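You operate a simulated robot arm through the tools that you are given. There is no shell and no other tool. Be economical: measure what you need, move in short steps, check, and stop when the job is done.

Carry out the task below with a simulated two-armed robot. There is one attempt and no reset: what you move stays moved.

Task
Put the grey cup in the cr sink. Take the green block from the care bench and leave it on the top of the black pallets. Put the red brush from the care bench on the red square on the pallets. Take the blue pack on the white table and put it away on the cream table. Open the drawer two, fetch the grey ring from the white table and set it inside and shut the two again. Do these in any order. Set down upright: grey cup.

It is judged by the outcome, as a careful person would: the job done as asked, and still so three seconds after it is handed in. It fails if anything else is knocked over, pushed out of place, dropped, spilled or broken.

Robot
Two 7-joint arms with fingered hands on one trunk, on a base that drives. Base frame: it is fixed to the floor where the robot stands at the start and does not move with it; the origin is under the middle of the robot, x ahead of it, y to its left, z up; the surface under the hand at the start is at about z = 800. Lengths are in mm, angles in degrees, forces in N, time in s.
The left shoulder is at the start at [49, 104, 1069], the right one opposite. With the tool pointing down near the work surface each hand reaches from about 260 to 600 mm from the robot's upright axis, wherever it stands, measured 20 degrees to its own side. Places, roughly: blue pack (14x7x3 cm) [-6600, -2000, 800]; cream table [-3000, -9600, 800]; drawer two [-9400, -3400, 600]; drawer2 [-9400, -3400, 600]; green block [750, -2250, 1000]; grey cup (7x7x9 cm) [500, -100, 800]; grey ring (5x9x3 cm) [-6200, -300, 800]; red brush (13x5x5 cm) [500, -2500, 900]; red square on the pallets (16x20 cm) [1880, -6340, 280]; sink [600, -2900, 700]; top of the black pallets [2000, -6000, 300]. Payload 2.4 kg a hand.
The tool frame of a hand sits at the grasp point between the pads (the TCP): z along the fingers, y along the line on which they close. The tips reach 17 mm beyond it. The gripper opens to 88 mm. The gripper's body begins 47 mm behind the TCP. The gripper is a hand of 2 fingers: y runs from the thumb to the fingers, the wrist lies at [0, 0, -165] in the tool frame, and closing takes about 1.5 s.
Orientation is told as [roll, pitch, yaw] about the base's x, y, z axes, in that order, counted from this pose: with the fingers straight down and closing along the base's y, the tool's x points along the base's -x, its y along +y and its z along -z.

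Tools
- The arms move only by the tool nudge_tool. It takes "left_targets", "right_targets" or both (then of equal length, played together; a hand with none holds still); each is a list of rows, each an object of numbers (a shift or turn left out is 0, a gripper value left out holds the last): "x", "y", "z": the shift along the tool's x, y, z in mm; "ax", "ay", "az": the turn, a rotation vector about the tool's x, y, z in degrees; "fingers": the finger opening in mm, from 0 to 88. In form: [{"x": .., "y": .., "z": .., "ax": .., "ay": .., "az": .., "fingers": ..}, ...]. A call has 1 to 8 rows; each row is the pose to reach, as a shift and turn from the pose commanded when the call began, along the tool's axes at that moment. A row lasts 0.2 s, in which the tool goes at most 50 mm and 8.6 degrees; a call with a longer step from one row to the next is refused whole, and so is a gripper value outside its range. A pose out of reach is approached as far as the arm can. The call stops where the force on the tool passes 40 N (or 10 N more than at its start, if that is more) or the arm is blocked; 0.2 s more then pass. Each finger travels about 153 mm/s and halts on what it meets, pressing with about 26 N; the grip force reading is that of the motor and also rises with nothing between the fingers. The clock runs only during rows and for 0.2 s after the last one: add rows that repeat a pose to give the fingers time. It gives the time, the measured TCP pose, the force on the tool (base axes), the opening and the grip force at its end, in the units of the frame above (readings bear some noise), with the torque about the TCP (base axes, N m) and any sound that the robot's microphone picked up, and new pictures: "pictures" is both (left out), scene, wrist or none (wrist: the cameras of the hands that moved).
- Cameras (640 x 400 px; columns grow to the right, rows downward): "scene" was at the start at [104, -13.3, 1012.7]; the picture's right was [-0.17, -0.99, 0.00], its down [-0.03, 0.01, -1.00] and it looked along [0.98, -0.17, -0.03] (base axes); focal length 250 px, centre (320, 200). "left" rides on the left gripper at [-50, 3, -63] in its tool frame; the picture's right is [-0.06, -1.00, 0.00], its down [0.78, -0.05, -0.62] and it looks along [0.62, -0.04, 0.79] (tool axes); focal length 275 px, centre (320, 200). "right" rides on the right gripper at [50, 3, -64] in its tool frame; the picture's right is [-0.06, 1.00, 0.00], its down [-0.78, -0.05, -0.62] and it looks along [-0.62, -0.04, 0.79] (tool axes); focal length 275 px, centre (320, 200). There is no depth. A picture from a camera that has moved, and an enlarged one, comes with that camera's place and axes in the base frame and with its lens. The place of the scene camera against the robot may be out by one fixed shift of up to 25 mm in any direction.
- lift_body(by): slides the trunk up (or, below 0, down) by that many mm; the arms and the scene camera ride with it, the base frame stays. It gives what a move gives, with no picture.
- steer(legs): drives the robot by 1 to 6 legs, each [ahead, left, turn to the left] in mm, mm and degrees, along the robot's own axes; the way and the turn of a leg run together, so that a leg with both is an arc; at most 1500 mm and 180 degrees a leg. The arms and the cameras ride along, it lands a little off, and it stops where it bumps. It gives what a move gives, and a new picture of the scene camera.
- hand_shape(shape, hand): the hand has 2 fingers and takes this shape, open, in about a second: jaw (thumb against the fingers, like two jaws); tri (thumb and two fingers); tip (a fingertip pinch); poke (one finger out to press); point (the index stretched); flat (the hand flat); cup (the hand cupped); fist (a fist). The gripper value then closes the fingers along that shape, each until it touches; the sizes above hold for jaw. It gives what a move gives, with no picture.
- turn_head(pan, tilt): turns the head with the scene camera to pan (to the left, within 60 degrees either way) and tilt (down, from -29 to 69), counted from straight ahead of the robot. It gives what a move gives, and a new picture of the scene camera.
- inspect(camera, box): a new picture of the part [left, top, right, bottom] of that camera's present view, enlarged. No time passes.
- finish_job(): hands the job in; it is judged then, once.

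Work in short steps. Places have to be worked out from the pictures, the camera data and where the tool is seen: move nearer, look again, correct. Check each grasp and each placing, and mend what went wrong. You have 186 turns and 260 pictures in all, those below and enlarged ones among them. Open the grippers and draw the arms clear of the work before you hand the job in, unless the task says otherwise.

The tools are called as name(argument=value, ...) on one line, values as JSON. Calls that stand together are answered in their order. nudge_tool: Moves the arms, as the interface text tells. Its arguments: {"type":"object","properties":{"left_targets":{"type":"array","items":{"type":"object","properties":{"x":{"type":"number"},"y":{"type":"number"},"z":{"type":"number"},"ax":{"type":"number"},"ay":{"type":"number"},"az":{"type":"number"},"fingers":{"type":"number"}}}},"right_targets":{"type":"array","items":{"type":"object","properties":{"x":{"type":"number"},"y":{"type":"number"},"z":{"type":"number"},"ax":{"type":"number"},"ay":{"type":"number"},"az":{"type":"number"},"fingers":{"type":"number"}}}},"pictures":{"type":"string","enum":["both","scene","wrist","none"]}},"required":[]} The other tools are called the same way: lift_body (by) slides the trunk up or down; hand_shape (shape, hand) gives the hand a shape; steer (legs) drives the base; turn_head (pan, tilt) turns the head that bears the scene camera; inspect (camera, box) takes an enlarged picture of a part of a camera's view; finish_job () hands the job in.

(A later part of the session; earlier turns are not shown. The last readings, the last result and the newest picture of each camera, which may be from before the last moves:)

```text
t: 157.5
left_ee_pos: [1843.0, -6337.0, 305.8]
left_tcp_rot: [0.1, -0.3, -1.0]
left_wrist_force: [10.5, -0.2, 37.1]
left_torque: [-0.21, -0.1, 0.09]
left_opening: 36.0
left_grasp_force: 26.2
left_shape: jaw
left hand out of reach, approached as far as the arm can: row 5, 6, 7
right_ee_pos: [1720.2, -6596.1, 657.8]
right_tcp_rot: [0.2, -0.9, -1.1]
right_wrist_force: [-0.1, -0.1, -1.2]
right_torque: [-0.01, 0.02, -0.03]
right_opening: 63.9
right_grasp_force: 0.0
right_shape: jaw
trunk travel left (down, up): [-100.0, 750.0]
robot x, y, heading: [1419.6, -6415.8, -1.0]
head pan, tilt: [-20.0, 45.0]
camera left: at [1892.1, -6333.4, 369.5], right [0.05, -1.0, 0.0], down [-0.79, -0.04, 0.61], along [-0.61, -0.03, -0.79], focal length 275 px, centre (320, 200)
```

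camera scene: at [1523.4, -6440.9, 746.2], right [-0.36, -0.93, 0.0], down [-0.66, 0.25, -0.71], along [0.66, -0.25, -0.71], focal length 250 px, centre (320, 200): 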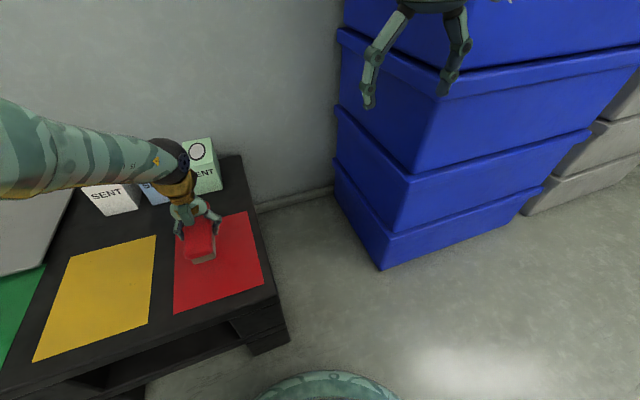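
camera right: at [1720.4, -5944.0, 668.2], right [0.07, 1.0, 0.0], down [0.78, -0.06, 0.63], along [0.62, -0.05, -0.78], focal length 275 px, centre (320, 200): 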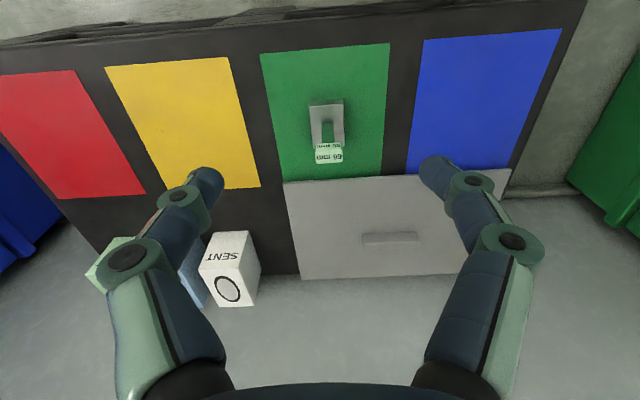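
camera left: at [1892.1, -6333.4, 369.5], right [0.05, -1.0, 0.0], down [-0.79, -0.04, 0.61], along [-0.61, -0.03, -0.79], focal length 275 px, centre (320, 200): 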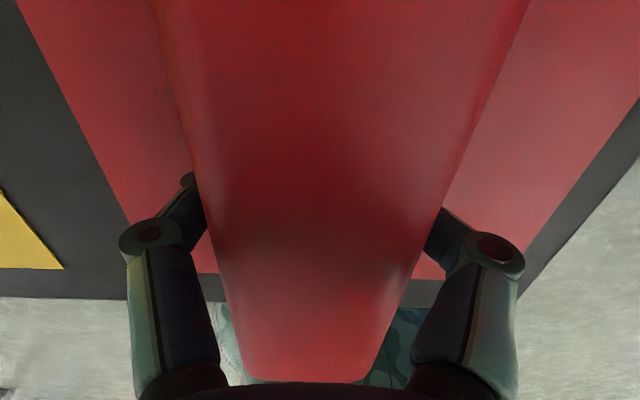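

Contact, but the brush sits too close to the near edge of the square. I'll lift it, lower the trunk for more reach, and set it down 35 mm further in.

nudge_tool(left_targets=[{"z": -20}, {"z": -60}, {"x": -20, "z": -95}, {"x": -36, "y": -2, "z": -120}, {"x": -36, "y": -2, "z": -120}], pictures="none")

lift_body(by=-95)

```text
t: 158.7
left_ee_pos: [1876.1, -6339.5, 421.5]
left_tcp_rot: [0.1, 0.0, -0.9]
left_wrist_force: [0.5, 0.4, -0.7]
left_torque: [0.0, -0.01, 0.01]
left_opening: 36.0
left_grasp_force: 25.6
left_shape: jaw
right_ee_pos: [1720.1, -6594.9, 656.4]
right_tcp_rot: [0.2, -0.7, -1.1]
right_wrist_force: [-0.6, -0.1, -0.1]
right_torque: [0.03, -0.02, -0.03]
right_opening: 63.8
right_grasp_force: 0.0
right_shape: jaw
trunk travel left (down, up): [-100.0, 750.0]
robot x, y, heading: [1424.6, -6414.7, -1.1]
head pan, tilt: [-20.0, 45.0]
```

```text
t: 159.9
left_ee_pos: [1877.1, -6339.5, 329.3]
left_tcp_rot: [0.0, 0.0, -0.9]
left_wrist_force: [1.0, 0.2, -0.7]
left_torque: [-0.02, 0.01, -0.03]
left_opening: 35.9
left_grasp_force: 25.8
left_shape: jaw
right_ee_pos: [1723.4, -6596.4, 539.2]
right_tcp_rot: [0.2, 5.3, -1.1]
right_wrist_force: [0.0, -0.1, -0.2]
right_torque: [0.0, 0.01, -0.01]
right_opening: 63.9
right_grasp_force: 0.1
right_shape: jaw
trunk travel left (down, up): [-5.0, 845.0]
robot x, y, heading: [1423.2, -6414.4, -1.1]
head pan, tilt: [-20.0, 45.0]
```

Now I'll lower the brush gently to contact.

nudge_tool(left_targets=[{"z": 8}, {"z": 13}, {"z": 17}, {"z": 20}, {"z": 23}, {"z": 26}], pictures="wrist")

```text
t: 161.3
left_ee_pos: [1878.5, -6340.8, 305.2]
left_tcp_rot: [-0.2, -0.4, -0.9]
left_wrist_force: [-7.3, 1.7, 33.7]
left_torque: [-0.11, 0.12, -0.03]
left_opening: 35.6
left_grasp_force: 25.9
left_shape: jaw
right_ee_pos: [1722.5, -6595.1, 540.4]
right_tcp_rot: [0.2, 5.2, -1.1]
right_wrist_force: [0.6, -1.0, 0.1]
right_torque: [-0.01, -0.01, -0.01]
right_opening: 64.0
right_grasp_force: 0.1
right_shape: jaw
trunk travel left (down, up): [-5.0, 845.0]
robot x, y, heading: [1421.5, -6411.5, -1.2]
head pan, tilt: [-20.0, 45.0]
camera left: at [1927.9, -6336.5, 369.6], right [0.05, -1.0, 0.0], down [-0.79, -0.03, 0.62], along [-0.61, -0.03, -0.79], focal length 275 px, centre (320, 200)
```

left: 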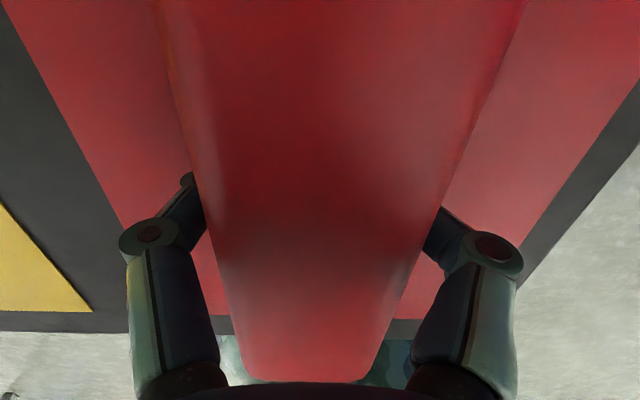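

Contact made. I'll relieve, open and rise.

nudge_tool(left_targets=[{"z": -3}, {"z": -3, "fingers": 60}, {"z": -3, "fingers": 85}, {"z": -3, "fingers": 85}, {"z": -25}, {"z": -65}, {"z": -110}, {"z": -155}], pictures="both")

```text
t: 163.2
left_ee_pos: [1878.1, -6337.9, 459.1]
left_tcp_rot: [0.1, 0.1, -1.0]
left_wrist_force: [-0.1, -0.2, -0.1]
left_torque: [-0.01, -0.01, 0.02]
left_opening: 85.0
left_grasp_force: 0.1
left_shape: jaw
right_ee_pos: [1723.5, -6595.7, 538.9]
right_tcp_rot: [0.2, 5.4, -1.2]
right_wrist_force: [0.2, 0.1, -0.9]
right_torque: [-0.02, 0.01, 0.01]
right_opening: 63.7
right_grasp_force: 0.1
right_shape: jaw
trunk travel left (down, up): [-5.0, 845.0]
robot x, y, heading: [1421.6, -6411.8, -1.1]
head pan, tilt: [-20.0, 45.0]
camera scene: at [1529.0, -6441.0, 655.2], right [-0.36, -0.93, 0.0], down [-0.66, 0.25, -0.71], along [0.66, -0.25, -0.71], focal length 250 px, centre (320, 200)
camera left: at [1928.0, -6334.7, 523.2], right [0.05, -1.0, 0.0], down [-0.78, -0.04, 0.62], along [-0.62, -0.03, -0.78], focal length 275 px, centre (320, 200)
```

scene: 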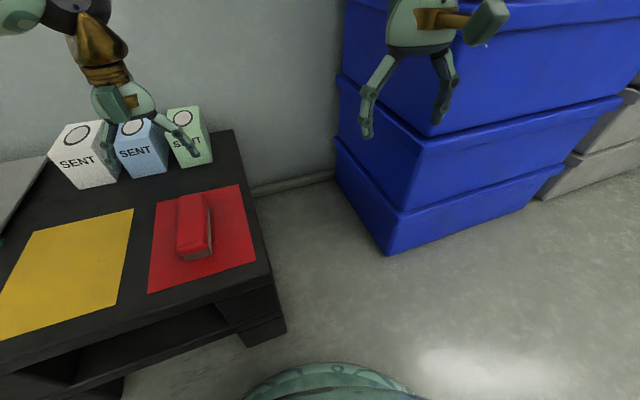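
left: 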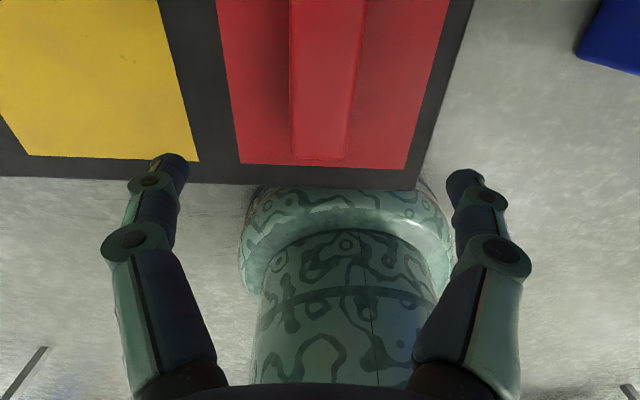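

The brush rests inside the red square. I'll retract, raise the trunk, and back out toward the open floor.

nudge_tool(left_targets=[{"z": -40}, {"z": -80, "x": 30}, {"z": -100, "x": 75}, {"z": -100, "x": 120}], right_targets=[{"z": -30}, {"z": -60}, {"z": -60}, {"z": -60}], pictures="none")

lift_body(by=380)

steer(legs=[[-250, 0, 1.1], [0, 720, 0], [-1500, 0, 0], [0, 0, 178]])

turn_head(pan=0, tilt=12)

```text
t: 164.2
left_ee_pos: [1756.0, -6337.1, 556.7]
left_tcp_rot: [-0.1, 0.0, -0.9]
left_wrist_force: [0.5, -0.5, -0.4]
left_torque: [-0.02, 0.01, 0.01]
left_opening: 85.0
left_grasp_force: 0.0
left_shape: jaw
right_ee_pos: [1731.8, -6597.3, 601.0]
right_tcp_rot: [0.3, 5.4, -1.2]
right_wrist_force: [0.3, 0.6, -0.1]
right_torque: [-0.02, 0.01, 0.03]
right_opening: 63.9
right_grasp_force: 0.1
right_shape: jaw
right hand out of reach, approached as far as the arm can: row 1, 2, 3, 4
trunk travel left (down, up): [-5.0, 845.0]
robot x, y, heading: [1422.1, -6410.7, -1.1]
head pan, tilt: [-20.0, 45.0]
```

```text
t: 167.8
left_ee_pos: [1757.7, -6336.3, 936.4]
left_tcp_rot: [-0.1, 0.0, -0.9]
left_wrist_force: [-0.2, 0.0, -0.1]
left_torque: [0.02, -0.01, 0.01]
left_opening: 85.0
left_grasp_force: 0.1
left_shape: jaw
right_ee_pos: [1733.8, -6597.8, 978.4]
right_tcp_rot: [0.2, 5.3, -1.1]
right_wrist_force: [-0.1, -0.2, 0.3]
right_torque: [0.0, -0.01, -0.02]
right_opening: 63.9
right_grasp_force: 0.0
right_shape: jaw
trunk travel left (down, up): [-385.0, 465.0]
robot x, y, heading: [1421.7, -6412.3, -0.7]
head pan, tilt: [-20.0, 45.0]
```

```text
t: 187.3
left_ee_pos: [-658.5, -5791.6, 937.9]
left_tcp_rot: [0.0, 0.0, 177.6]
left_wrist_force: [-0.3, -0.4, -0.1]
left_torque: [-0.02, 0.01, 0.01]
left_opening: 84.9
left_grasp_force: 0.0
left_shape: jaw
right_ee_pos: [-629.7, -5532.9, 978.9]
right_tcp_rot: [0.1, 5.3, 177.5]
right_wrist_force: [0.0, -0.5, -0.3]
right_torque: [0.0, 0.02, -0.02]
right_opening: 63.8
right_grasp_force: 0.2
right_shape: jaw
trunk travel left (down, up): [-385.0, 465.0]
robot x, y, heading: [-325.2, -5725.7, 177.5]
head pan, tilt: [-20.0, 45.0]
camera scene: at [-447.3, -5689.3, 1029.7], right [0.38, 0.92, 0.0], down [0.65, -0.27, -0.71], along [-0.65, 0.27, -0.71], focal length 250 px, centre (320, 200)
```

scene: 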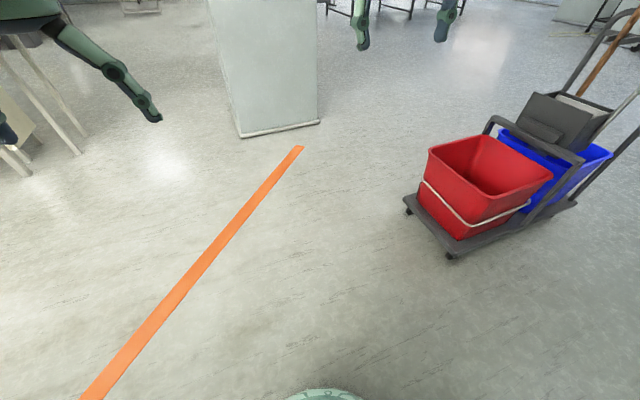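

```text
t: 188.3
left_ee_pos: [-660.0, -5792.3, 937.8]
left_tcp_rot: [0.0, 0.0, 177.6]
left_wrist_force: [0.3, -0.5, -0.9]
left_torque: [0.01, -0.07, -0.01]
left_opening: 85.0
left_grasp_force: 0.1
left_shape: jaw
right_ee_pos: [-629.2, -5532.7, 978.9]
right_tcp_rot: [0.2, 5.4, 177.5]
right_wrist_force: [0.1, -0.2, 0.2]
right_torque: [-0.04, 0.04, -0.02]
right_opening: 64.0
right_grasp_force: 0.0
right_shape: jaw
trunk travel left (down, up): [-385.0, 465.0]
robot x, y, heading: [-324.0, -5724.2, 177.6]
head pan, tilt: [0.0, 12.0]
camera scene: at [-465.3, -5716.4, 1081.3], right [0.04, 1.0, 0.0], down [0.21, -0.01, -0.98], along [-0.98, 0.04, -0.21], focal length 250 px, centre (320, 200)
```

scene: 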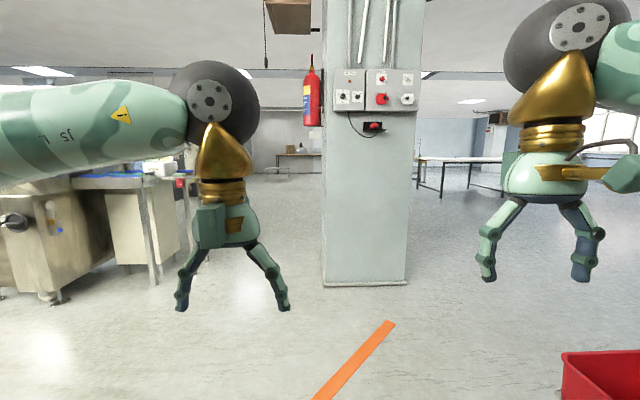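

A boom barrier lies to the west, so I'll go back north the way I came. I'll turn to face +y and line up on x of about -442.

steer(legs=[[0, 0, -87.6], [120, 115, 0]])

turn_head(pan=0, tilt=30)

```text
t: 193.5
left_ee_pos: [-520.2, -5271.5, 936.1]
left_tcp_rot: [0.0, 0.0, 90.1]
left_wrist_force: [-0.2, 0.7, -0.6]
left_torque: [0.01, 0.03, -0.01]
left_opening: 84.8
left_grasp_force: 0.0
left_shape: jaw
right_ee_pos: [-261.0, -5289.5, 979.6]
right_tcp_rot: [0.2, 5.5, 90.1]
right_wrist_force: [-0.7, 0.0, 0.1]
right_torque: [0.02, 0.02, 0.02]
right_opening: 63.8
right_grasp_force: 0.0
right_shape: jaw
trunk travel left (down, up): [-385.0, 465.0]
robot x, y, heading: [-442.8, -5602.0, 90.0]
head pan, tilt: [0.0, 12.0]
camera scene: at [-457.3, -5478.0, 1081.4], right [1.0, 0.0, 0.0], down [0.0, -0.21, -0.98], along [0.0, 0.98, -0.21], focal length 250 px, centre (320, 200)
```

scene: 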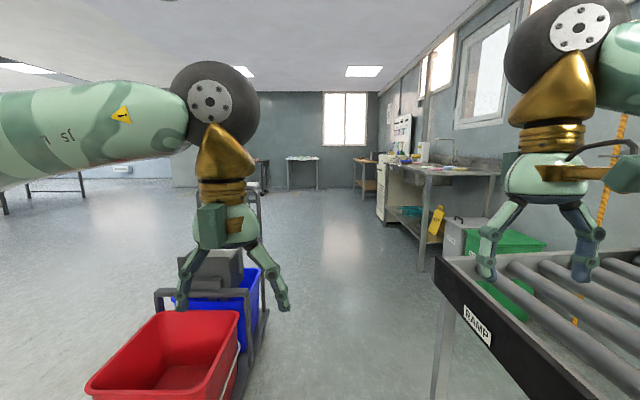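

```text
t: 194.3
left_ee_pos: [-519.6, -5271.3, 937.2]
left_tcp_rot: [0.1, 0.0, 90.3]
left_wrist_force: [0.0, 0.3, -0.2]
left_torque: [-0.01, -0.02, 0.01]
left_opening: 84.9
left_grasp_force: 0.0
left_shape: jaw
right_ee_pos: [-261.5, -5290.6, 979.2]
right_tcp_rot: [0.3, 5.4, 90.0]
right_wrist_force: [-0.6, 0.0, 0.2]
right_torque: [0.03, 0.0, 0.05]
right_opening: 63.9
right_grasp_force: 0.0
right_shape: jaw
trunk travel left (down, up): [-385.0, 465.0]
robot x, y, heading: [-436.2, -5602.5, 90.2]
head pan, tilt: [0.0, 30.0]
camera scene: at [-457.1, -5481.0, 1052.4], right [1.0, 0.0, 0.0], down [0.0, -0.5, -0.87], along [0.0, 0.87, -0.5], focal length 250 px, centre (320, 200)
```

scene: 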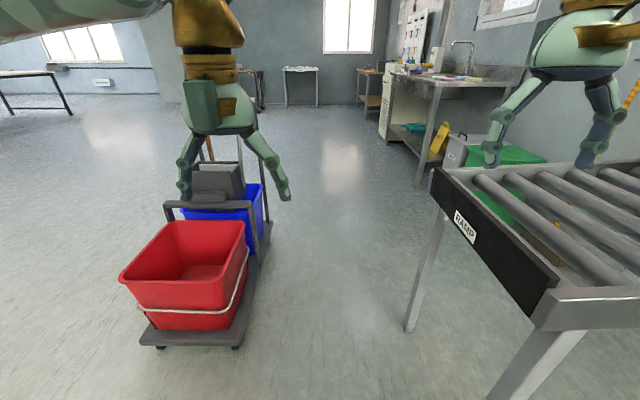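

The gap centre is at about x -425. I'll raise the trunk for clearance and drive straight north.

lift_body(by=120)

steer(legs=[[700, -10, 0]])

```text
t: 195.8
left_ee_pos: [-521.8, -5271.3, 1056.2]
left_tcp_rot: [-0.1, 0.1, 90.2]
left_wrist_force: [0.5, 0.4, -0.3]
left_torque: [0.03, -0.02, -0.04]
left_opening: 84.9
left_grasp_force: 0.2
left_shape: jaw
right_ee_pos: [-261.8, -5289.0, 1099.2]
right_tcp_rot: [0.2, 5.4, 90.0]
right_wrist_force: [0.2, 0.5, -0.1]
right_torque: [0.02, -0.03, 0.0]
right_opening: 64.0
right_grasp_force: 0.0
right_shape: jaw
trunk travel left (down, up): [-505.0, 345.0]
robot x, y, heading: [-438.0, -5604.5, 90.5]
head pan, tilt: [0.0, 30.0]
```

```text
t: 199.6
left_ee_pos: [-517.2, -4586.2, 1056.9]
left_tcp_rot: [0.0, -0.1, 90.5]
left_wrist_force: [0.1, -0.2, -0.5]
left_torque: [0.01, -0.03, 0.02]
left_opening: 84.9
left_grasp_force: 0.0
left_shape: jaw
right_ee_pos: [-257.5, -4603.6, 1100.2]
right_tcp_rot: [0.2, 5.5, 90.4]
right_wrist_force: [0.7, 0.4, 0.3]
right_torque: [0.01, 0.03, -0.03]
right_opening: 63.8
right_grasp_force: 0.0
right_shape: jaw
trunk travel left (down, up): [-505.0, 345.0]
robot x, y, heading: [-432.1, -4915.9, 90.6]
head pan, tilt: [0.0, 30.0]
camera scene: at [-451.6, -4797.2, 1173.0], right [1.0, 0.01, 0.0], down [0.0, -0.5, -0.87], along [-0.01, 0.87, -0.5], focal length 250 px, centre (320, 200)
```

scene: 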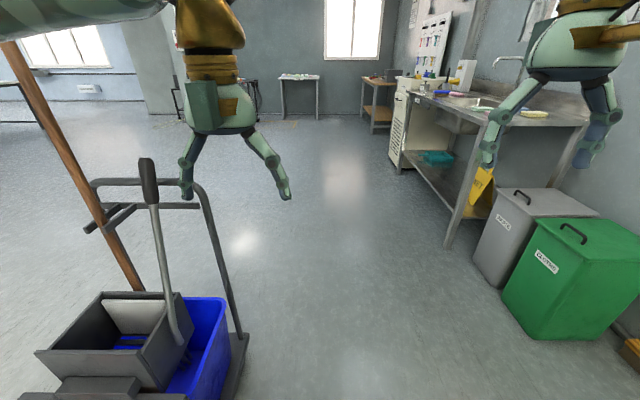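

I'll continue north past the cart, then turn west and look.

steer(legs=[[1400, 0, -0.6], [0, 0, 85]])

turn_head(pan=0, tilt=8)

```text
t: 210.2
left_ee_pos: [-759.0, -3582.0, 1056.4]
left_tcp_rot: [0.0, 0.0, 174.4]
left_wrist_force: [-0.2, 0.2, -0.4]
left_torque: [0.01, 0.0, 0.01]
left_opening: 84.8
left_grasp_force: 0.0
left_shape: jaw
right_ee_pos: [-714.5, -3326.1, 1100.3]
right_tcp_rot: [0.3, 5.4, 174.3]
right_wrist_force: [-0.5, 0.6, -0.5]
right_torque: [-0.01, -0.01, -0.04]
right_opening: 63.8
right_grasp_force: 0.2
right_shape: jaw
trunk travel left (down, up): [-505.0, 345.0]
robot x, y, heading: [-420.3, -3528.7, 174.4]
head pan, tilt: [0.0, 30.0]
camera scene: at [-556.3, -3520.5, 1173.1], right [0.1, 1.0, 0.0], down [0.5, -0.05, -0.87], along [-0.86, 0.08, -0.5], focal length 250 px, centre (320, 200)
```

scene: 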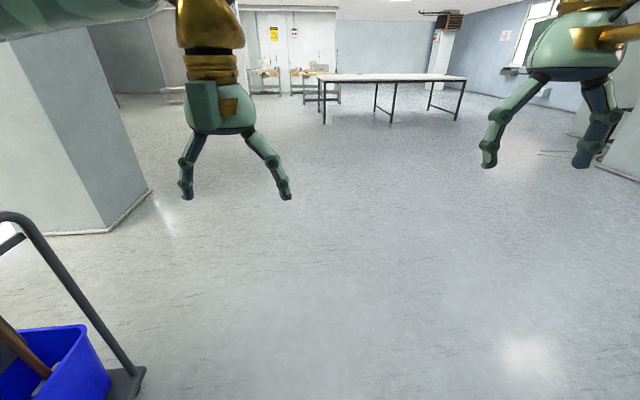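

```text
t: 211.0
left_ee_pos: [-758.6, -3582.4, 1056.8]
left_tcp_rot: [0.0, 0.0, 174.4]
left_wrist_force: [0.1, -0.3, 0.1]
left_torque: [0.0, 0.02, 0.0]
left_opening: 85.0
left_grasp_force: 0.1
left_shape: jaw
right_ee_pos: [-716.3, -3327.5, 1099.7]
right_tcp_rot: [0.1, 5.3, 174.3]
right_wrist_force: [-0.6, 0.1, -0.3]
right_torque: [0.01, 0.01, -0.02]
right_opening: 64.0
right_grasp_force: 0.1
right_shape: jaw
trunk travel left (down, up): [-505.0, 345.0]
robot x, y, heading: [-421.4, -3533.8, 174.4]
head pan, tilt: [0.0, 8.0]
camera scene: at [-558.5, -3520.3, 1208.6], right [0.1, 1.0, 0.0], down [0.14, -0.01, -0.99], along [-0.99, 0.1, -0.14], focal length 250 px, centre (320, 200)
```

scene: 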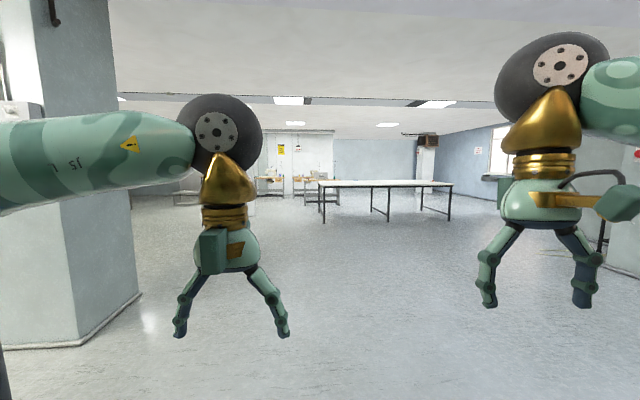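

The floor to the west is open, and the long white table spans y from about -2935 to -170 at x of about -5750. I'll drive west at y of about -3530.

steer(legs=[[0, 0, 5.6], [1500, 0, 0], [1500, 0, 0], [1200, 0, 0]])

turn_head(pan=-25, tilt=18)

```text
t: 231.7
left_ee_pos: [-4949.0, -3688.7, 1057.4]
left_tcp_rot: [0.0, 0.0, -178.9]
left_wrist_force: [0.2, 0.4, 0.1]
left_torque: [0.02, -0.01, 0.01]
left_opening: 84.6
left_grasp_force: 0.0
left_shape: jaw
right_ee_pos: [-4935.5, -3428.4, 1100.5]
right_tcp_rot: [0.3, 5.3, -179.0]
right_wrist_force: [0.4, 0.4, -1.0]
right_torque: [0.02, -0.04, 0.0]
right_opening: 63.8
right_grasp_force: 0.2
right_shape: jaw
trunk travel left (down, up): [-505.0, 345.0]
robot x, y, heading: [-4619.7, -3600.7, -178.8]
head pan, tilt: [0.0, 8.0]
camera scene: at [-4757.2, -3599.7, 1208.6], right [-0.02, 1.0, 0.0], down [0.14, 0.0, -0.99], along [-0.99, -0.02, -0.14], focal length 250 px, centre (320, 200)
```

scene: 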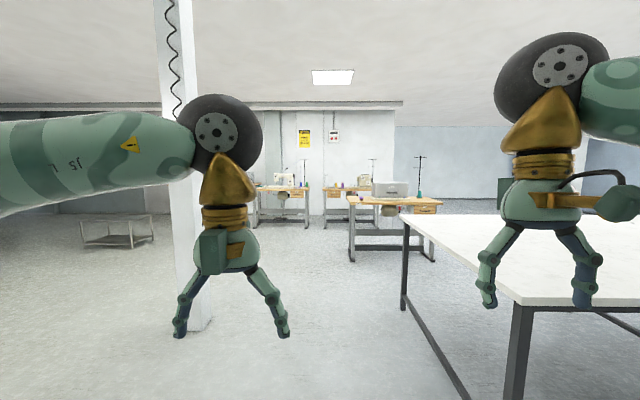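

```text
t: 232.6
left_ee_pos: [-4948.8, -3688.3, 1057.0]
left_tcp_rot: [0.1, 0.0, -178.9]
left_wrist_force: [0.1, 0.5, 0.9]
left_torque: [0.0, 0.03, -0.01]
left_opening: 84.8
left_grasp_force: 0.1
left_shape: jaw
right_ee_pos: [-4935.3, -3428.4, 1098.0]
right_tcp_rot: [0.1, 5.4, -179.1]
right_wrist_force: [-0.1, -0.2, 0.1]
right_torque: [0.02, 0.02, -0.01]
right_opening: 63.8
right_grasp_force: 0.0
right_shape: jaw
trunk travel left (down, up): [-505.0, 345.0]
robot x, y, heading: [-4620.8, -3598.0, -179.0]
head pan, tilt: [-25.0, 18.0]
camera scene: at [-4749.8, -3560.1, 1192.4], right [0.4, 0.91, 0.0], down [0.28, -0.12, -0.95], along [-0.87, 0.38, -0.31], focal length 250 px, centre (320, 200)
```

scene: 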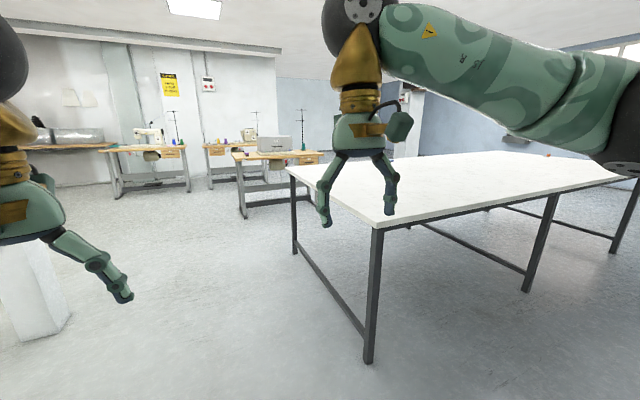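

The white table spans x -6740 to -5540, so the pack is near its west edge. I'll go around the south end to the west side and face +x.

steer(legs=[[1500, 0, -1], [980, 0, 0], [0, 0, 179]])

turn_head(pan=30, tilt=20)

```text
t: 252.1
left_ee_pos: [-6786.5, -3545.7, 1057.7]
left_tcp_rot: [-0.1, 0.0, -1.4]
left_wrist_force: [0.3, 0.9, 0.2]
left_torque: [-0.02, 0.0, 0.01]
left_opening: 84.8
left_grasp_force: 0.0
left_shape: jaw
right_ee_pos: [-6812.7, -3805.9, 1099.8]
right_tcp_rot: [0.2, 5.4, -1.5]
right_wrist_force: [-0.2, -0.4, -0.3]
right_torque: [0.0, -0.02, -0.02]
right_opening: 64.2
right_grasp_force: 0.1
right_shape: jaw
trunk travel left (down, up): [-505.0, 345.0]
robot x, y, heading: [-7122.1, -3621.9, -1.1]
head pan, tilt: [-25.0, 18.0]
camera scene: at [-7029.1, -3659.8, 1192.4], right [-0.45, -0.9, 0.0], down [-0.28, 0.14, -0.95], along [0.85, -0.42, -0.31], focal length 250 px, centre (320, 200)
```

scene: 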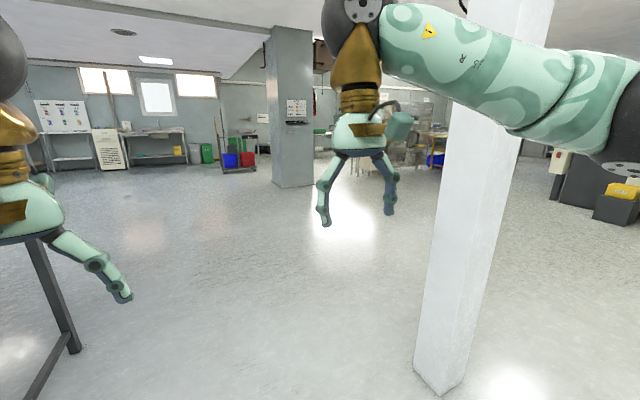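

```text
t: 253.3
left_ee_pos: [-6787.6, -3545.9, 1057.3]
left_tcp_rot: [0.0, 0.1, -1.5]
left_wrist_force: [0.2, 0.8, -0.3]
left_torque: [-0.03, 0.02, 0.0]
left_opening: 84.7
left_grasp_force: 0.1
left_shape: jaw
right_ee_pos: [-6813.5, -3805.1, 1100.0]
right_tcp_rot: [0.2, 5.5, -1.5]
right_wrist_force: [0.4, 0.6, -0.4]
right_torque: [0.02, 0.01, 0.05]
right_opening: 63.6
right_grasp_force: 0.1
right_shape: jaw
trunk travel left (down, up): [-505.0, 345.0]
robot x, y, heading: [-7121.4, -3619.6, -1.6]
head pan, tilt: [30.0, 20.0]
camera scene: at [-7030.8, -3573.8, 1189.1], right [0.48, -0.88, 0.0], down [-0.3, -0.16, -0.94], along [0.83, 0.45, -0.34], focal length 250 px, centre (320, 200)
```

scene: 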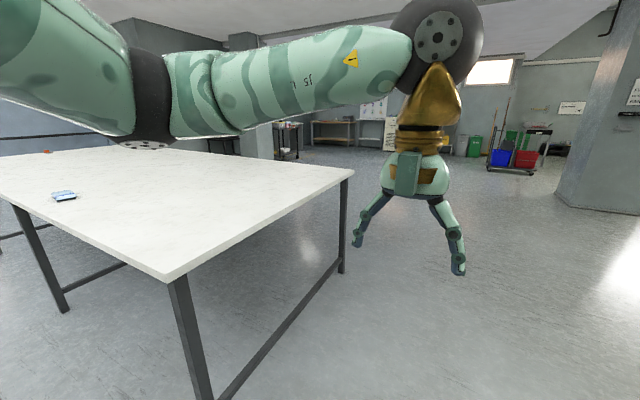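

The blue pack is at about (-6627, -1970). I'll slide north to y of about -2120 for the left hand.

steer(legs=[[0, 0, 1.6], [0, 1495, 0]])

turn_head(pan=10, tilt=40)

```text
t: 261.2
left_ee_pos: [-6822.3, -2007.5, 1057.3]
left_tcp_rot: [0.0, 0.0, 2.1]
left_wrist_force: [0.0, -0.3, 0.1]
left_torque: [0.01, 0.0, -0.03]
left_opening: 85.1
left_grasp_force: 0.1
left_shape: jaw
right_ee_pos: [-6831.9, -2267.9, 1100.4]
right_tcp_rot: [0.2, 5.4, 1.9]
right_wrist_force: [-0.3, 0.4, 0.7]
right_torque: [0.01, 0.03, 0.01]
right_opening: 63.7
right_grasp_force: 0.0
right_shape: jaw
trunk travel left (down, up): [-505.0, 345.0]
robot x, y, heading: [-7150.2, -2101.6, 1.9]
head pan, tilt: [30.0, 20.0]
camera scene: at [-7063.1, -2049.0, 1189.1], right [0.53, -0.85, 0.0], down [-0.29, -0.18, -0.94], along [0.8, 0.5, -0.34], focal length 250 px, centre (320, 200)
```

scene: 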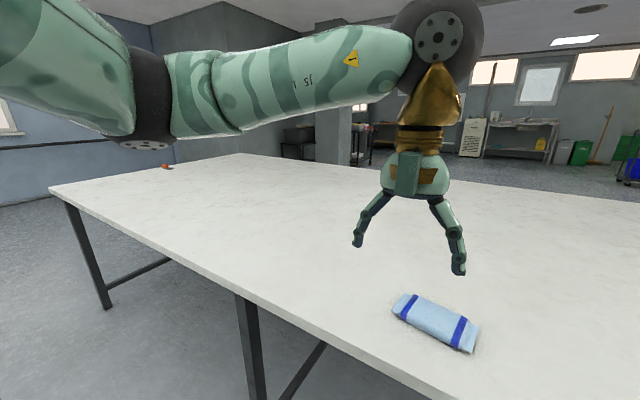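

```text
t: 262.0
left_ee_pos: [-6821.6, -2008.6, 1057.9]
left_tcp_rot: [0.0, 0.1, 2.1]
left_wrist_force: [0.4, -0.6, -0.1]
left_torque: [-0.01, -0.01, 0.0]
left_opening: 85.0
left_grasp_force: 0.0
left_shape: jaw
right_ee_pos: [-6831.7, -2267.1, 1098.9]
right_tcp_rot: [0.2, 5.4, 2.0]
right_wrist_force: [-0.2, -0.2, -0.5]
right_torque: [0.02, 0.03, -0.04]
right_opening: 64.1
right_grasp_force: 0.0
right_shape: jaw
trunk travel left (down, up): [-505.0, 345.0]
robot x, y, heading: [-7152.4, -2103.5, 2.4]
head pan, tilt: [10.0, 40.0]
camera scene: at [-7058.8, -2080.8, 1157.8], right [0.21, -0.98, 0.0], down [-0.63, -0.13, -0.77], along [0.75, 0.16, -0.64], focal length 250 px, centre (320, 200)
```

scene: 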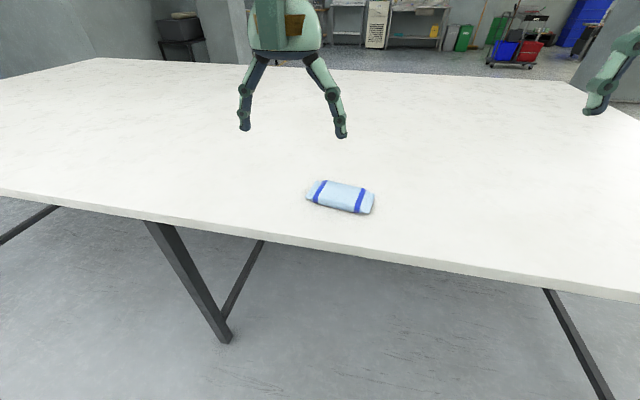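

The pack lies with its long axis along y, centred at about (-6636, -2037). I'll bring the left hand over it while yawing 90° so the fingers close across its 7 cm width.

nudge_tool(left_targets=[{"x": -22, "y": -5, "az": 8.5}, {"x": -44, "y": -9, "az": 17}, {"x": -66, "y": -14, "az": 25.5}, {"x": -88, "y": -18, "az": 34}, {"x": -110, "y": -22, "az": 42.5}, {"x": -132, "y": -27, "az": 51}, {"x": -154, "y": -31, "az": 59.5}, {"x": -170, "y": -36, "az": 68}], pictures="none")

nudge_tool(left_targets=[{"az": 8.5}, {"az": 17}, {"az": 24}, {"az": 24}], pictures="both")

```text
t: 263.8
left_ee_pos: [-6650.6, -2038.9, 1057.3]
left_tcp_rot: [-0.1, 0.1, -66.0]
left_wrist_force: [1.1, 0.4, 0.0]
left_torque: [-0.01, -0.01, -0.04]
left_opening: 85.1
left_grasp_force: 0.1
left_shape: jaw
right_ee_pos: [-6830.9, -2268.1, 1099.5]
right_tcp_rot: [0.1, 5.4, 2.0]
right_wrist_force: [-0.3, 0.8, -0.4]
right_torque: [0.04, -0.01, 0.01]
right_opening: 63.7
right_grasp_force: 0.1
right_shape: jaw
trunk travel left (down, up): [-505.0, 345.0]
robot x, y, heading: [-7147.5, -2098.7, 2.2]
head pan, tilt: [10.0, 40.0]
```

```text
t: 264.8
left_ee_pos: [-6649.8, -2038.3, 1056.1]
left_tcp_rot: [0.0, 0.0, -90.0]
left_wrist_force: [-0.1, -0.4, 0.0]
left_torque: [0.0, 0.02, -0.01]
left_opening: 85.1
left_grasp_force: 0.0
left_shape: jaw
right_ee_pos: [-6832.0, -2268.4, 1099.9]
right_tcp_rot: [0.1, 5.4, 2.0]
right_wrist_force: [0.8, 0.2, 0.1]
right_torque: [-0.02, 0.02, -0.03]
right_opening: 63.8
right_grasp_force: 0.0
right_shape: jaw
trunk travel left (down, up): [-505.0, 345.0]
robot x, y, heading: [-7151.5, -2104.7, 1.9]
head pan, tilt: [10.0, 40.0]
camera scene: at [-7058.8, -2080.9, 1157.7], right [0.21, -0.98, 0.0], down [-0.63, -0.13, -0.77], along [0.75, 0.16, -0.64], focal length 250 px, centre (320, 200)
camera left: at [-6647.6, -2087.0, 1120.3], right [-1.0, -0.06, 0.0], down [-0.05, 0.78, 0.62], along [-0.04, 0.62, -0.79], focal length 275 px, centre (320, 200)
```

scene: 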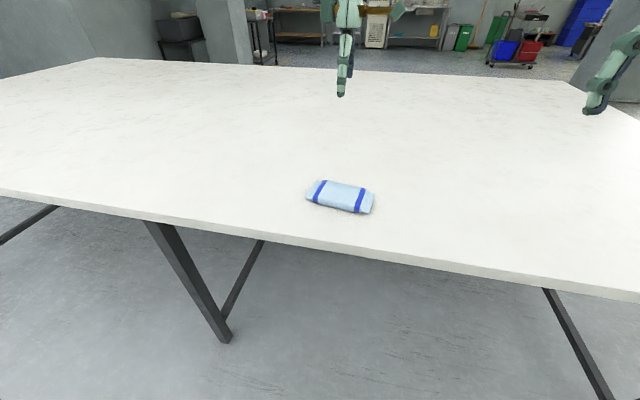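
left: 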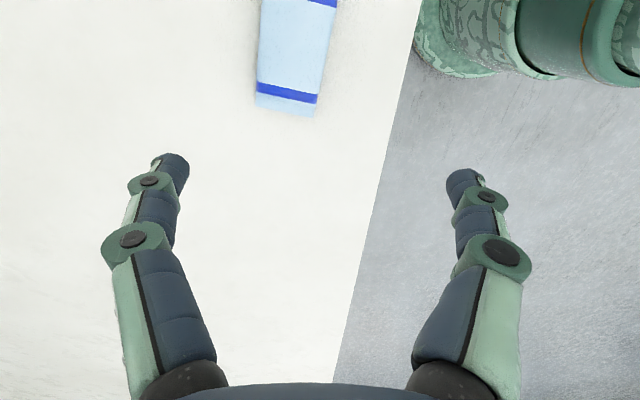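

The north end of the pack is at y -1977 and its axis is about 6° off y, with the centre near (-6625, -2042). I'll align and descend partway.

nudge_tool(left_targets=[{"y": 12, "z": 30, "az": 3.5}, {"y": 25, "x": -4, "z": 70, "az": 6.5}, {"y": 25, "x": -4, "z": 110, "az": 6.5}, {"y": 25, "x": -4, "z": 130, "az": 6.5, "fingers": 88}, {"y": 25, "x": -4, "z": 130, "az": 6.5}], pictures="wrist")

```text
t: 266.0
left_ee_pos: [-6649.2, -2032.7, 939.6]
left_tcp_rot: [0.1, 0.1, -96.4]
left_wrist_force: [0.4, -0.5, 0.0]
left_torque: [0.0, -0.01, 0.0]
left_opening: 87.9
left_grasp_force: 0.1
left_shape: jaw
left hand out of reach, approached as far as the arm can: row 2, 3, 4, 5
right_ee_pos: [-6832.2, -2269.1, 1098.3]
right_tcp_rot: [0.2, 5.4, 2.0]
right_wrist_force: [0.0, -0.4, -0.7]
right_torque: [-0.03, -0.02, -0.02]
right_opening: 63.8
right_grasp_force: 0.1
right_shape: jaw
trunk travel left (down, up): [-505.0, 345.0]
robot x, y, heading: [-7151.5, -2099.5, 2.2]
head pan, tilt: [10.0, 40.0]
camera left: at [-6650.8, -2081.5, 1002.7], right [-1.0, 0.05, 0.0], down [0.04, 0.78, 0.62], along [0.03, 0.62, -0.79], focal length 275 px, centre (320, 200)
```

left: 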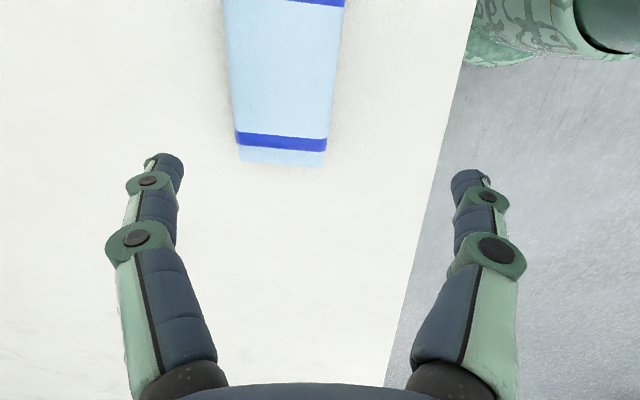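

I'm reach-limited again. I'll raise the hand, lower the trunk 120, and drive 70 mm nearer.

nudge_tool(left_targets=[{"z": -40}, {"z": -80}, {"z": -120}], pictures="none")

lift_body(by=-120)

steer(legs=[[70, 0, -2]])

inspect(camera="left", box=[0, 0, 640, 400])

```text
t: 266.8
left_ee_pos: [-6648.2, -2028.9, 1058.9]
left_tcp_rot: [0.0, 0.1, -96.3]
left_wrist_force: [1.2, -1.0, -0.5]
left_torque: [0.04, -0.04, -0.03]
left_opening: 87.8
left_grasp_force: 0.1
left_shape: jaw
right_ee_pos: [-6831.6, -2268.2, 1099.5]
right_tcp_rot: [0.1, 5.4, 2.1]
right_wrist_force: [0.5, 1.5, 1.5]
right_torque: [-0.02, -0.01, 0.0]
right_opening: 63.9
right_grasp_force: 0.2
right_shape: jaw
trunk travel left (down, up): [-505.0, 345.0]
robot x, y, heading: [-7151.4, -2098.4, 2.0]
head pan, tilt: [10.0, 40.0]
```

```text
t: 268.3
left_ee_pos: [-6648.2, -2032.8, 938.2]
left_tcp_rot: [0.0, 0.0, -96.4]
left_wrist_force: [0.4, -0.4, -0.5]
left_torque: [-0.01, 0.0, 0.02]
left_opening: 87.9
left_grasp_force: 0.0
left_shape: jaw
right_ee_pos: [-6831.1, -2268.2, 980.2]
right_tcp_rot: [0.2, 5.1, 1.9]
right_wrist_force: [0.4, -0.3, -0.3]
right_torque: [0.02, 0.01, -0.01]
right_opening: 63.9
right_grasp_force: 0.1
right_shape: jaw
trunk travel left (down, up): [-385.0, 465.0]
robot x, y, heading: [-7148.3, -2104.8, 2.1]
head pan, tilt: [10.0, 40.0]
```

```text
t: 269.3
left_ee_pos: [-6575.7, -2048.5, 935.4]
left_tcp_rot: [-0.1, 0.0, -98.5]
left_wrist_force: [-0.3, 0.6, 0.6]
left_torque: [-0.02, -0.01, 0.0]
left_opening: 88.0
left_grasp_force: 0.1
left_shape: jaw
right_ee_pos: [-6766.8, -2277.6, 979.5]
right_tcp_rot: [0.2, 5.5, 0.0]
right_wrist_force: [-0.2, 0.1, 0.2]
right_torque: [0.0, 0.01, -0.02]
right_opening: 63.9
right_grasp_force: 0.0
right_shape: jaw
trunk travel left (down, up): [-385.0, 465.0]
robot x, y, heading: [-7083.4, -2103.6, -0.1]
head pan, tilt: [10.0, 40.0]
camera scene: at [-6985.5, -2083.4, 1036.9], right [0.17, -0.98, 0.0], down [-0.63, -0.11, -0.77], along [0.75, 0.13, -0.64], focal length 250 px, centre (320, 200)
```

scene: 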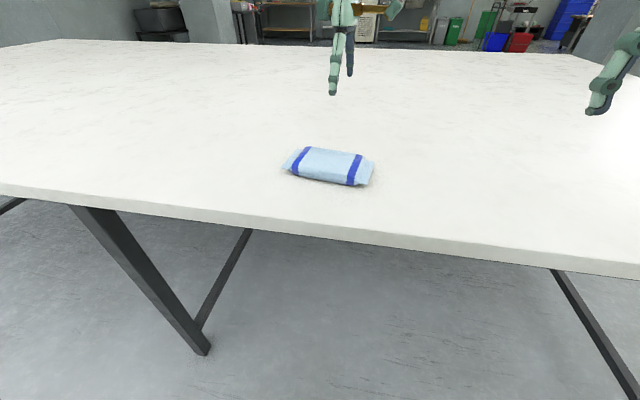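

```text
1.00 times, centred on (320, 200) of left (not enlarged: the box is as wide or as high as the picture)
camera zoom: at [-6580.1, -2097.7, 1000.9], right [-1.0, 0.08, 0.0], down [0.07, 0.78, 0.62], along [0.05, 0.62, -0.79], focal length 275 px, centre (320, 200)
```

zoom: 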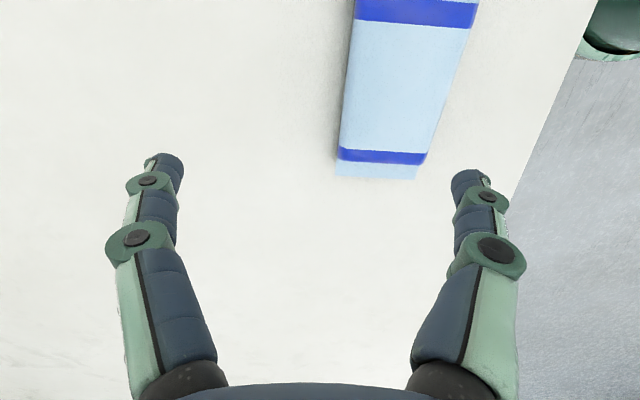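

The alignment is good; I need to shift -45 in tool y. I'll descend to about z 850, then gently further.

nudge_tool(left_targets=[{"y": -22, "x": -6}, {"y": -45, "x": -12}, {"y": -45, "x": -12, "z": 40}, {"y": -45, "x": -12, "z": 80}, {"y": -45, "x": -12, "z": 80}], pictures="wrist")

```text
t: 270.5
left_ee_pos: [-6620.1, -2054.3, 857.4]
left_tcp_rot: [0.0, 0.1, -98.4]
left_wrist_force: [0.4, -0.1, 0.2]
left_torque: [-0.01, 0.0, 0.0]
left_opening: 87.9
left_grasp_force: 0.0
left_shape: jaw
right_ee_pos: [-6768.2, -2277.9, 978.0]
right_tcp_rot: [0.2, 5.5, 0.0]
right_wrist_force: [0.5, 0.6, 1.0]
right_torque: [0.02, -0.03, 0.0]
right_opening: 64.0
right_grasp_force: 0.1
right_shape: jaw
trunk travel left (down, up): [-385.0, 465.0]
robot x, y, heading: [-7081.6, -2098.6, -0.2]
head pan, tilt: [10.0, 40.0]
camera left: at [-6624.2, -2103.3, 921.3], right [-1.0, 0.08, 0.0], down [0.07, 0.78, 0.62], along [0.05, 0.62, -0.79], focal length 275 px, centre (320, 200)
```

left: 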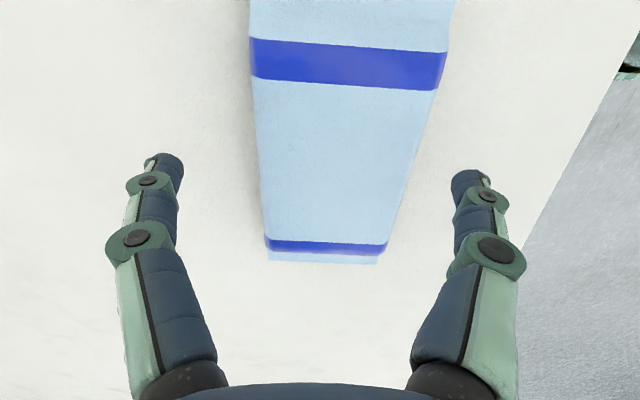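

The pack is well centred. I'll shift 8 mm toward its middle and lower gently toward the table.

nudge_tool(left_targets=[{"x": 8, "y": -2, "z": 10}, {"x": 8, "y": -2, "z": 16}, {"x": 8, "y": -2, "z": 21}, {"x": 8, "y": -2, "z": 26}, {"x": 8, "y": -2, "z": 30}], pictures="wrist")

```text
t: 271.7
left_ee_pos: [-6623.1, -2046.4, 829.6]
left_tcp_rot: [0.0, 0.0, -98.4]
left_wrist_force: [-0.5, 0.9, 0.0]
left_torque: [-0.04, -0.01, 0.01]
left_opening: 87.8
left_grasp_force: 0.1
left_shape: jaw
right_ee_pos: [-6768.3, -2278.0, 980.9]
right_tcp_rot: [0.2, 5.4, -0.1]
right_wrist_force: [0.3, 0.5, -0.4]
right_torque: [0.01, 0.01, 0.02]
right_opening: 64.1
right_grasp_force: 0.1
right_shape: jaw
trunk travel left (down, up): [-385.0, 465.0]
robot x, y, heading: [-7080.8, -2101.7, 0.1]
head pan, tilt: [10.0, 40.0]
camera left: at [-6627.6, -2094.8, 891.6], right [-1.0, 0.09, 0.0], down [0.07, 0.78, 0.62], along [0.05, 0.62, -0.79], focal length 275 px, centre (320, 200)
```

left: 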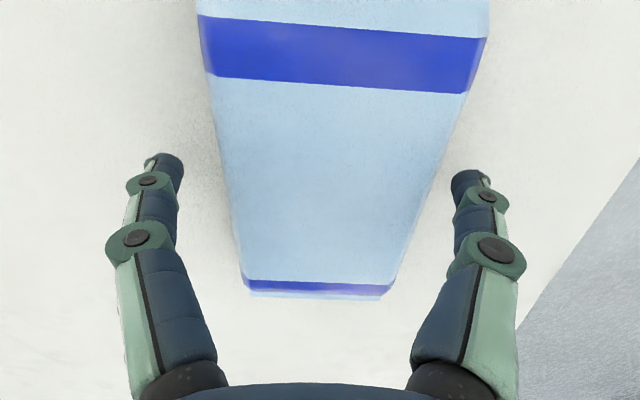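

I'll go down a few more millimetres and close.

nudge_tool(left_targets=[{"z": 4}, {"z": 7}, {"z": 7, "fingers": 60}, {"z": 7, "fingers": 40}, {"z": 7, "fingers": 40}, {"z": 7, "fingers": 40}], pictures="wrist")

```text
t: 273.1
left_ee_pos: [-6622.0, -2047.4, 820.0]
left_tcp_rot: [0.0, 0.1, -98.4]
left_wrist_force: [0.8, 0.1, -1.0]
left_torque: [-0.01, 0.01, 0.06]
left_opening: 60.5
left_grasp_force: 25.6
left_shape: jaw
right_ee_pos: [-6767.3, -2278.2, 979.5]
right_tcp_rot: [0.2, 5.3, 0.1]
right_wrist_force: [-0.8, -0.5, 0.0]
right_torque: [0.03, 0.02, -0.01]
right_opening: 63.9
right_grasp_force: 0.0
right_shape: jaw
trunk travel left (down, up): [-385.0, 465.0]
robot x, y, heading: [-7087.5, -2099.4, 0.1]
head pan, tilt: [10.0, 40.0]
camera left: at [-6627.6, -2095.0, 884.1], right [-1.0, 0.08, 0.0], down [0.07, 0.78, 0.62], along [0.05, 0.62, -0.79], focal length 275 px, centre (320, 200)
```

left: 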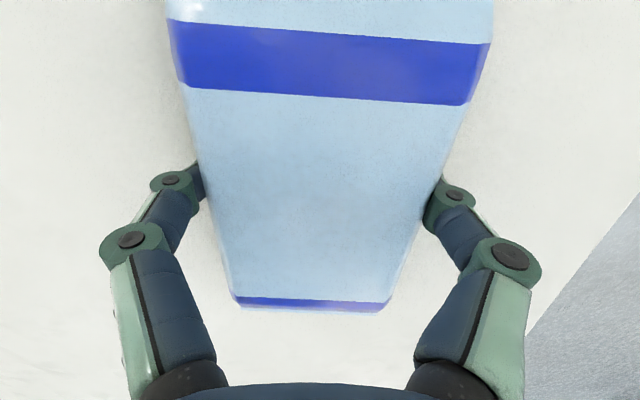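

The pack is gripped. I'll lift it, back off, and head north to look for the ring.

nudge_tool(left_targets=[{"z": -30}, {"z": -70}, {"z": -115}, {"z": -160}, {"z": -200}, {"z": -220}], pictures="wrist")

steer(legs=[[-80, 0, 0], [0, 1200, 0]])

turn_head(pan=25, tilt=22)

```text
t: 274.5
left_ee_pos: [-6623.8, -2046.1, 1041.4]
left_tcp_rot: [0.0, 0.0, -98.5]
left_wrist_force: [0.0, -0.7, 0.5]
left_torque: [0.03, 0.0, 0.02]
left_opening: 60.5
left_grasp_force: 26.1
left_shape: jaw
right_ee_pos: [-6768.0, -2278.0, 979.9]
right_tcp_rot: [0.3, 5.4, 0.1]
right_wrist_force: [0.8, 0.5, 0.3]
right_torque: [-0.01, 0.01, 0.01]
right_opening: 64.0
right_grasp_force: 0.0
right_shape: jaw
trunk travel left (down, up): [-385.0, 465.0]
robot x, y, heading: [-7078.4, -2097.7, 0.2]
head pan, tilt: [10.0, 40.0]
camera left: at [-6628.4, -2095.5, 1105.4], right [-1.0, 0.08, 0.0], down [0.07, 0.78, 0.62], along [0.05, 0.62, -0.79], focal length 275 px, centre (320, 200)
```

left: 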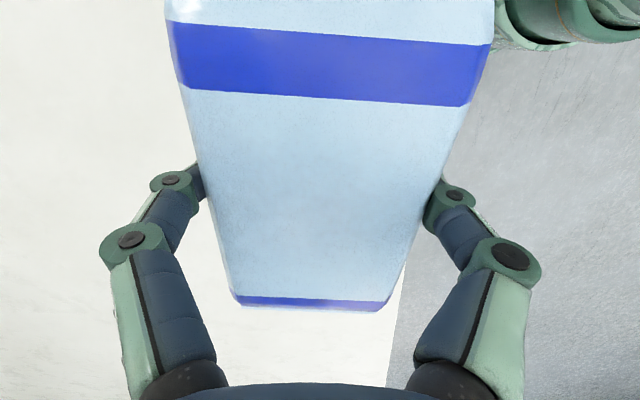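

```text
t: 281.3
left_ee_pos: [-6710.5, -839.5, 1041.6]
left_tcp_rot: [-0.1, 0.0, -98.0]
left_wrist_force: [0.0, 0.4, -0.7]
left_torque: [0.0, 0.04, 0.0]
left_opening: 60.6
left_grasp_force: 26.4
left_shape: jaw
right_ee_pos: [-6852.2, -1071.1, 979.3]
right_tcp_rot: [0.2, 5.5, 0.6]
right_wrist_force: [0.2, -0.2, 0.2]
right_torque: [0.02, 0.01, 0.01]
right_opening: 63.8
right_grasp_force: 0.0
right_shape: jaw
trunk travel left (down, up): [-385.0, 465.0]
robot x, y, heading: [-7166.4, -897.2, 0.4]
head pan, tilt: [10.0, 40.0]
camera scene: at [-7071.8, -878.4, 1037.0], right [0.18, -0.98, 0.0], down [-0.63, -0.12, -0.77], along [0.75, 0.14, -0.64], focal length 250 px, centre (320, 200)
```

scene: 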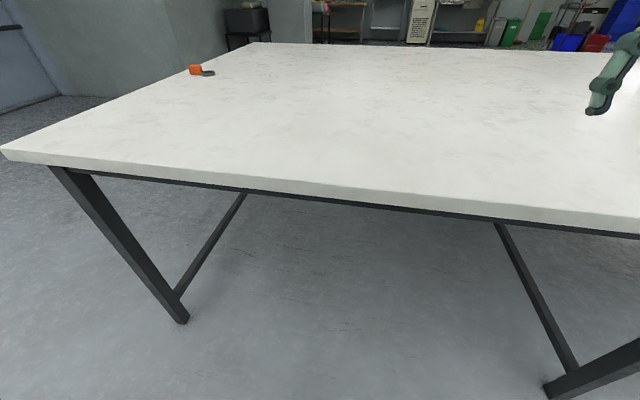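

```text
t: 282.1
left_ee_pos: [-6710.2, -840.4, 1041.2]
left_tcp_rot: [-0.1, 0.1, -98.0]
left_wrist_force: [0.2, 0.7, -0.8]
left_torque: [-0.04, 0.02, -0.02]
left_opening: 60.7
left_grasp_force: 26.0
left_shape: jaw
right_ee_pos: [-6852.0, -1071.7, 980.8]
right_tcp_rot: [0.3, 5.5, 0.4]
right_wrist_force: [0.7, 0.2, -0.4]
right_torque: [-0.03, -0.02, 0.02]
right_opening: 63.6
right_grasp_force: 0.0
right_shape: jaw
trunk travel left (down, up): [-385.0, 465.0]
robot x, y, heading: [-7167.2, -895.7, 0.5]
head pan, tilt: [25.0, 22.0]
camera scene: at [-7071.6, -854.0, 1065.1], right [0.43, -0.9, 0.0], down [-0.34, -0.16, -0.93], along [0.84, 0.4, -0.38], focal length 250 px, centre (320, 200)
```

scene: 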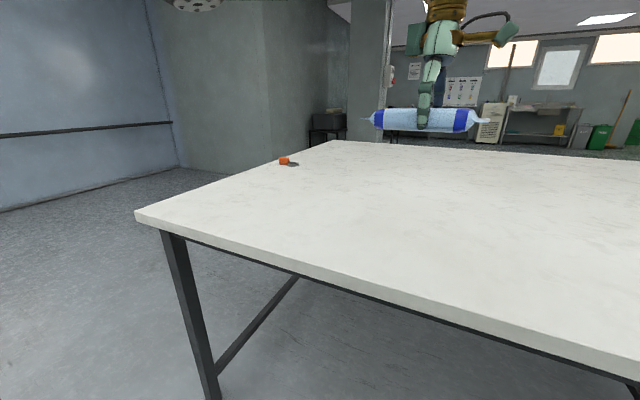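

inspect(camera="scene", box=[250, 135, 330, 185])

```text
8.00 times, centred on (290, 160) of scene
camera zoom: at [-7071.6, -854.0, 1065.1], right [0.43, -0.9, 0.0], down [-0.34, -0.16, -0.93], along [0.84, 0.4, -0.38], focal length 1997 px, centre (560, 520)
```

zoom: 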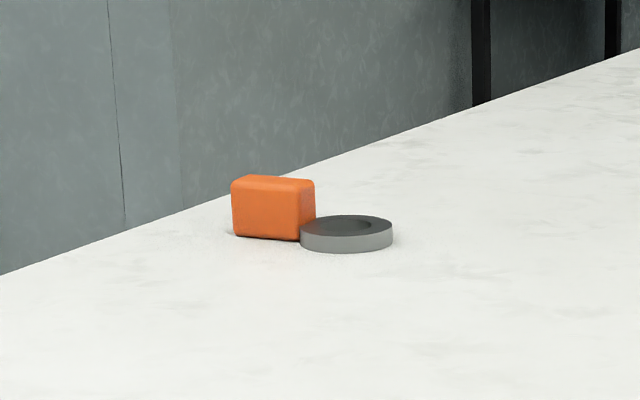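

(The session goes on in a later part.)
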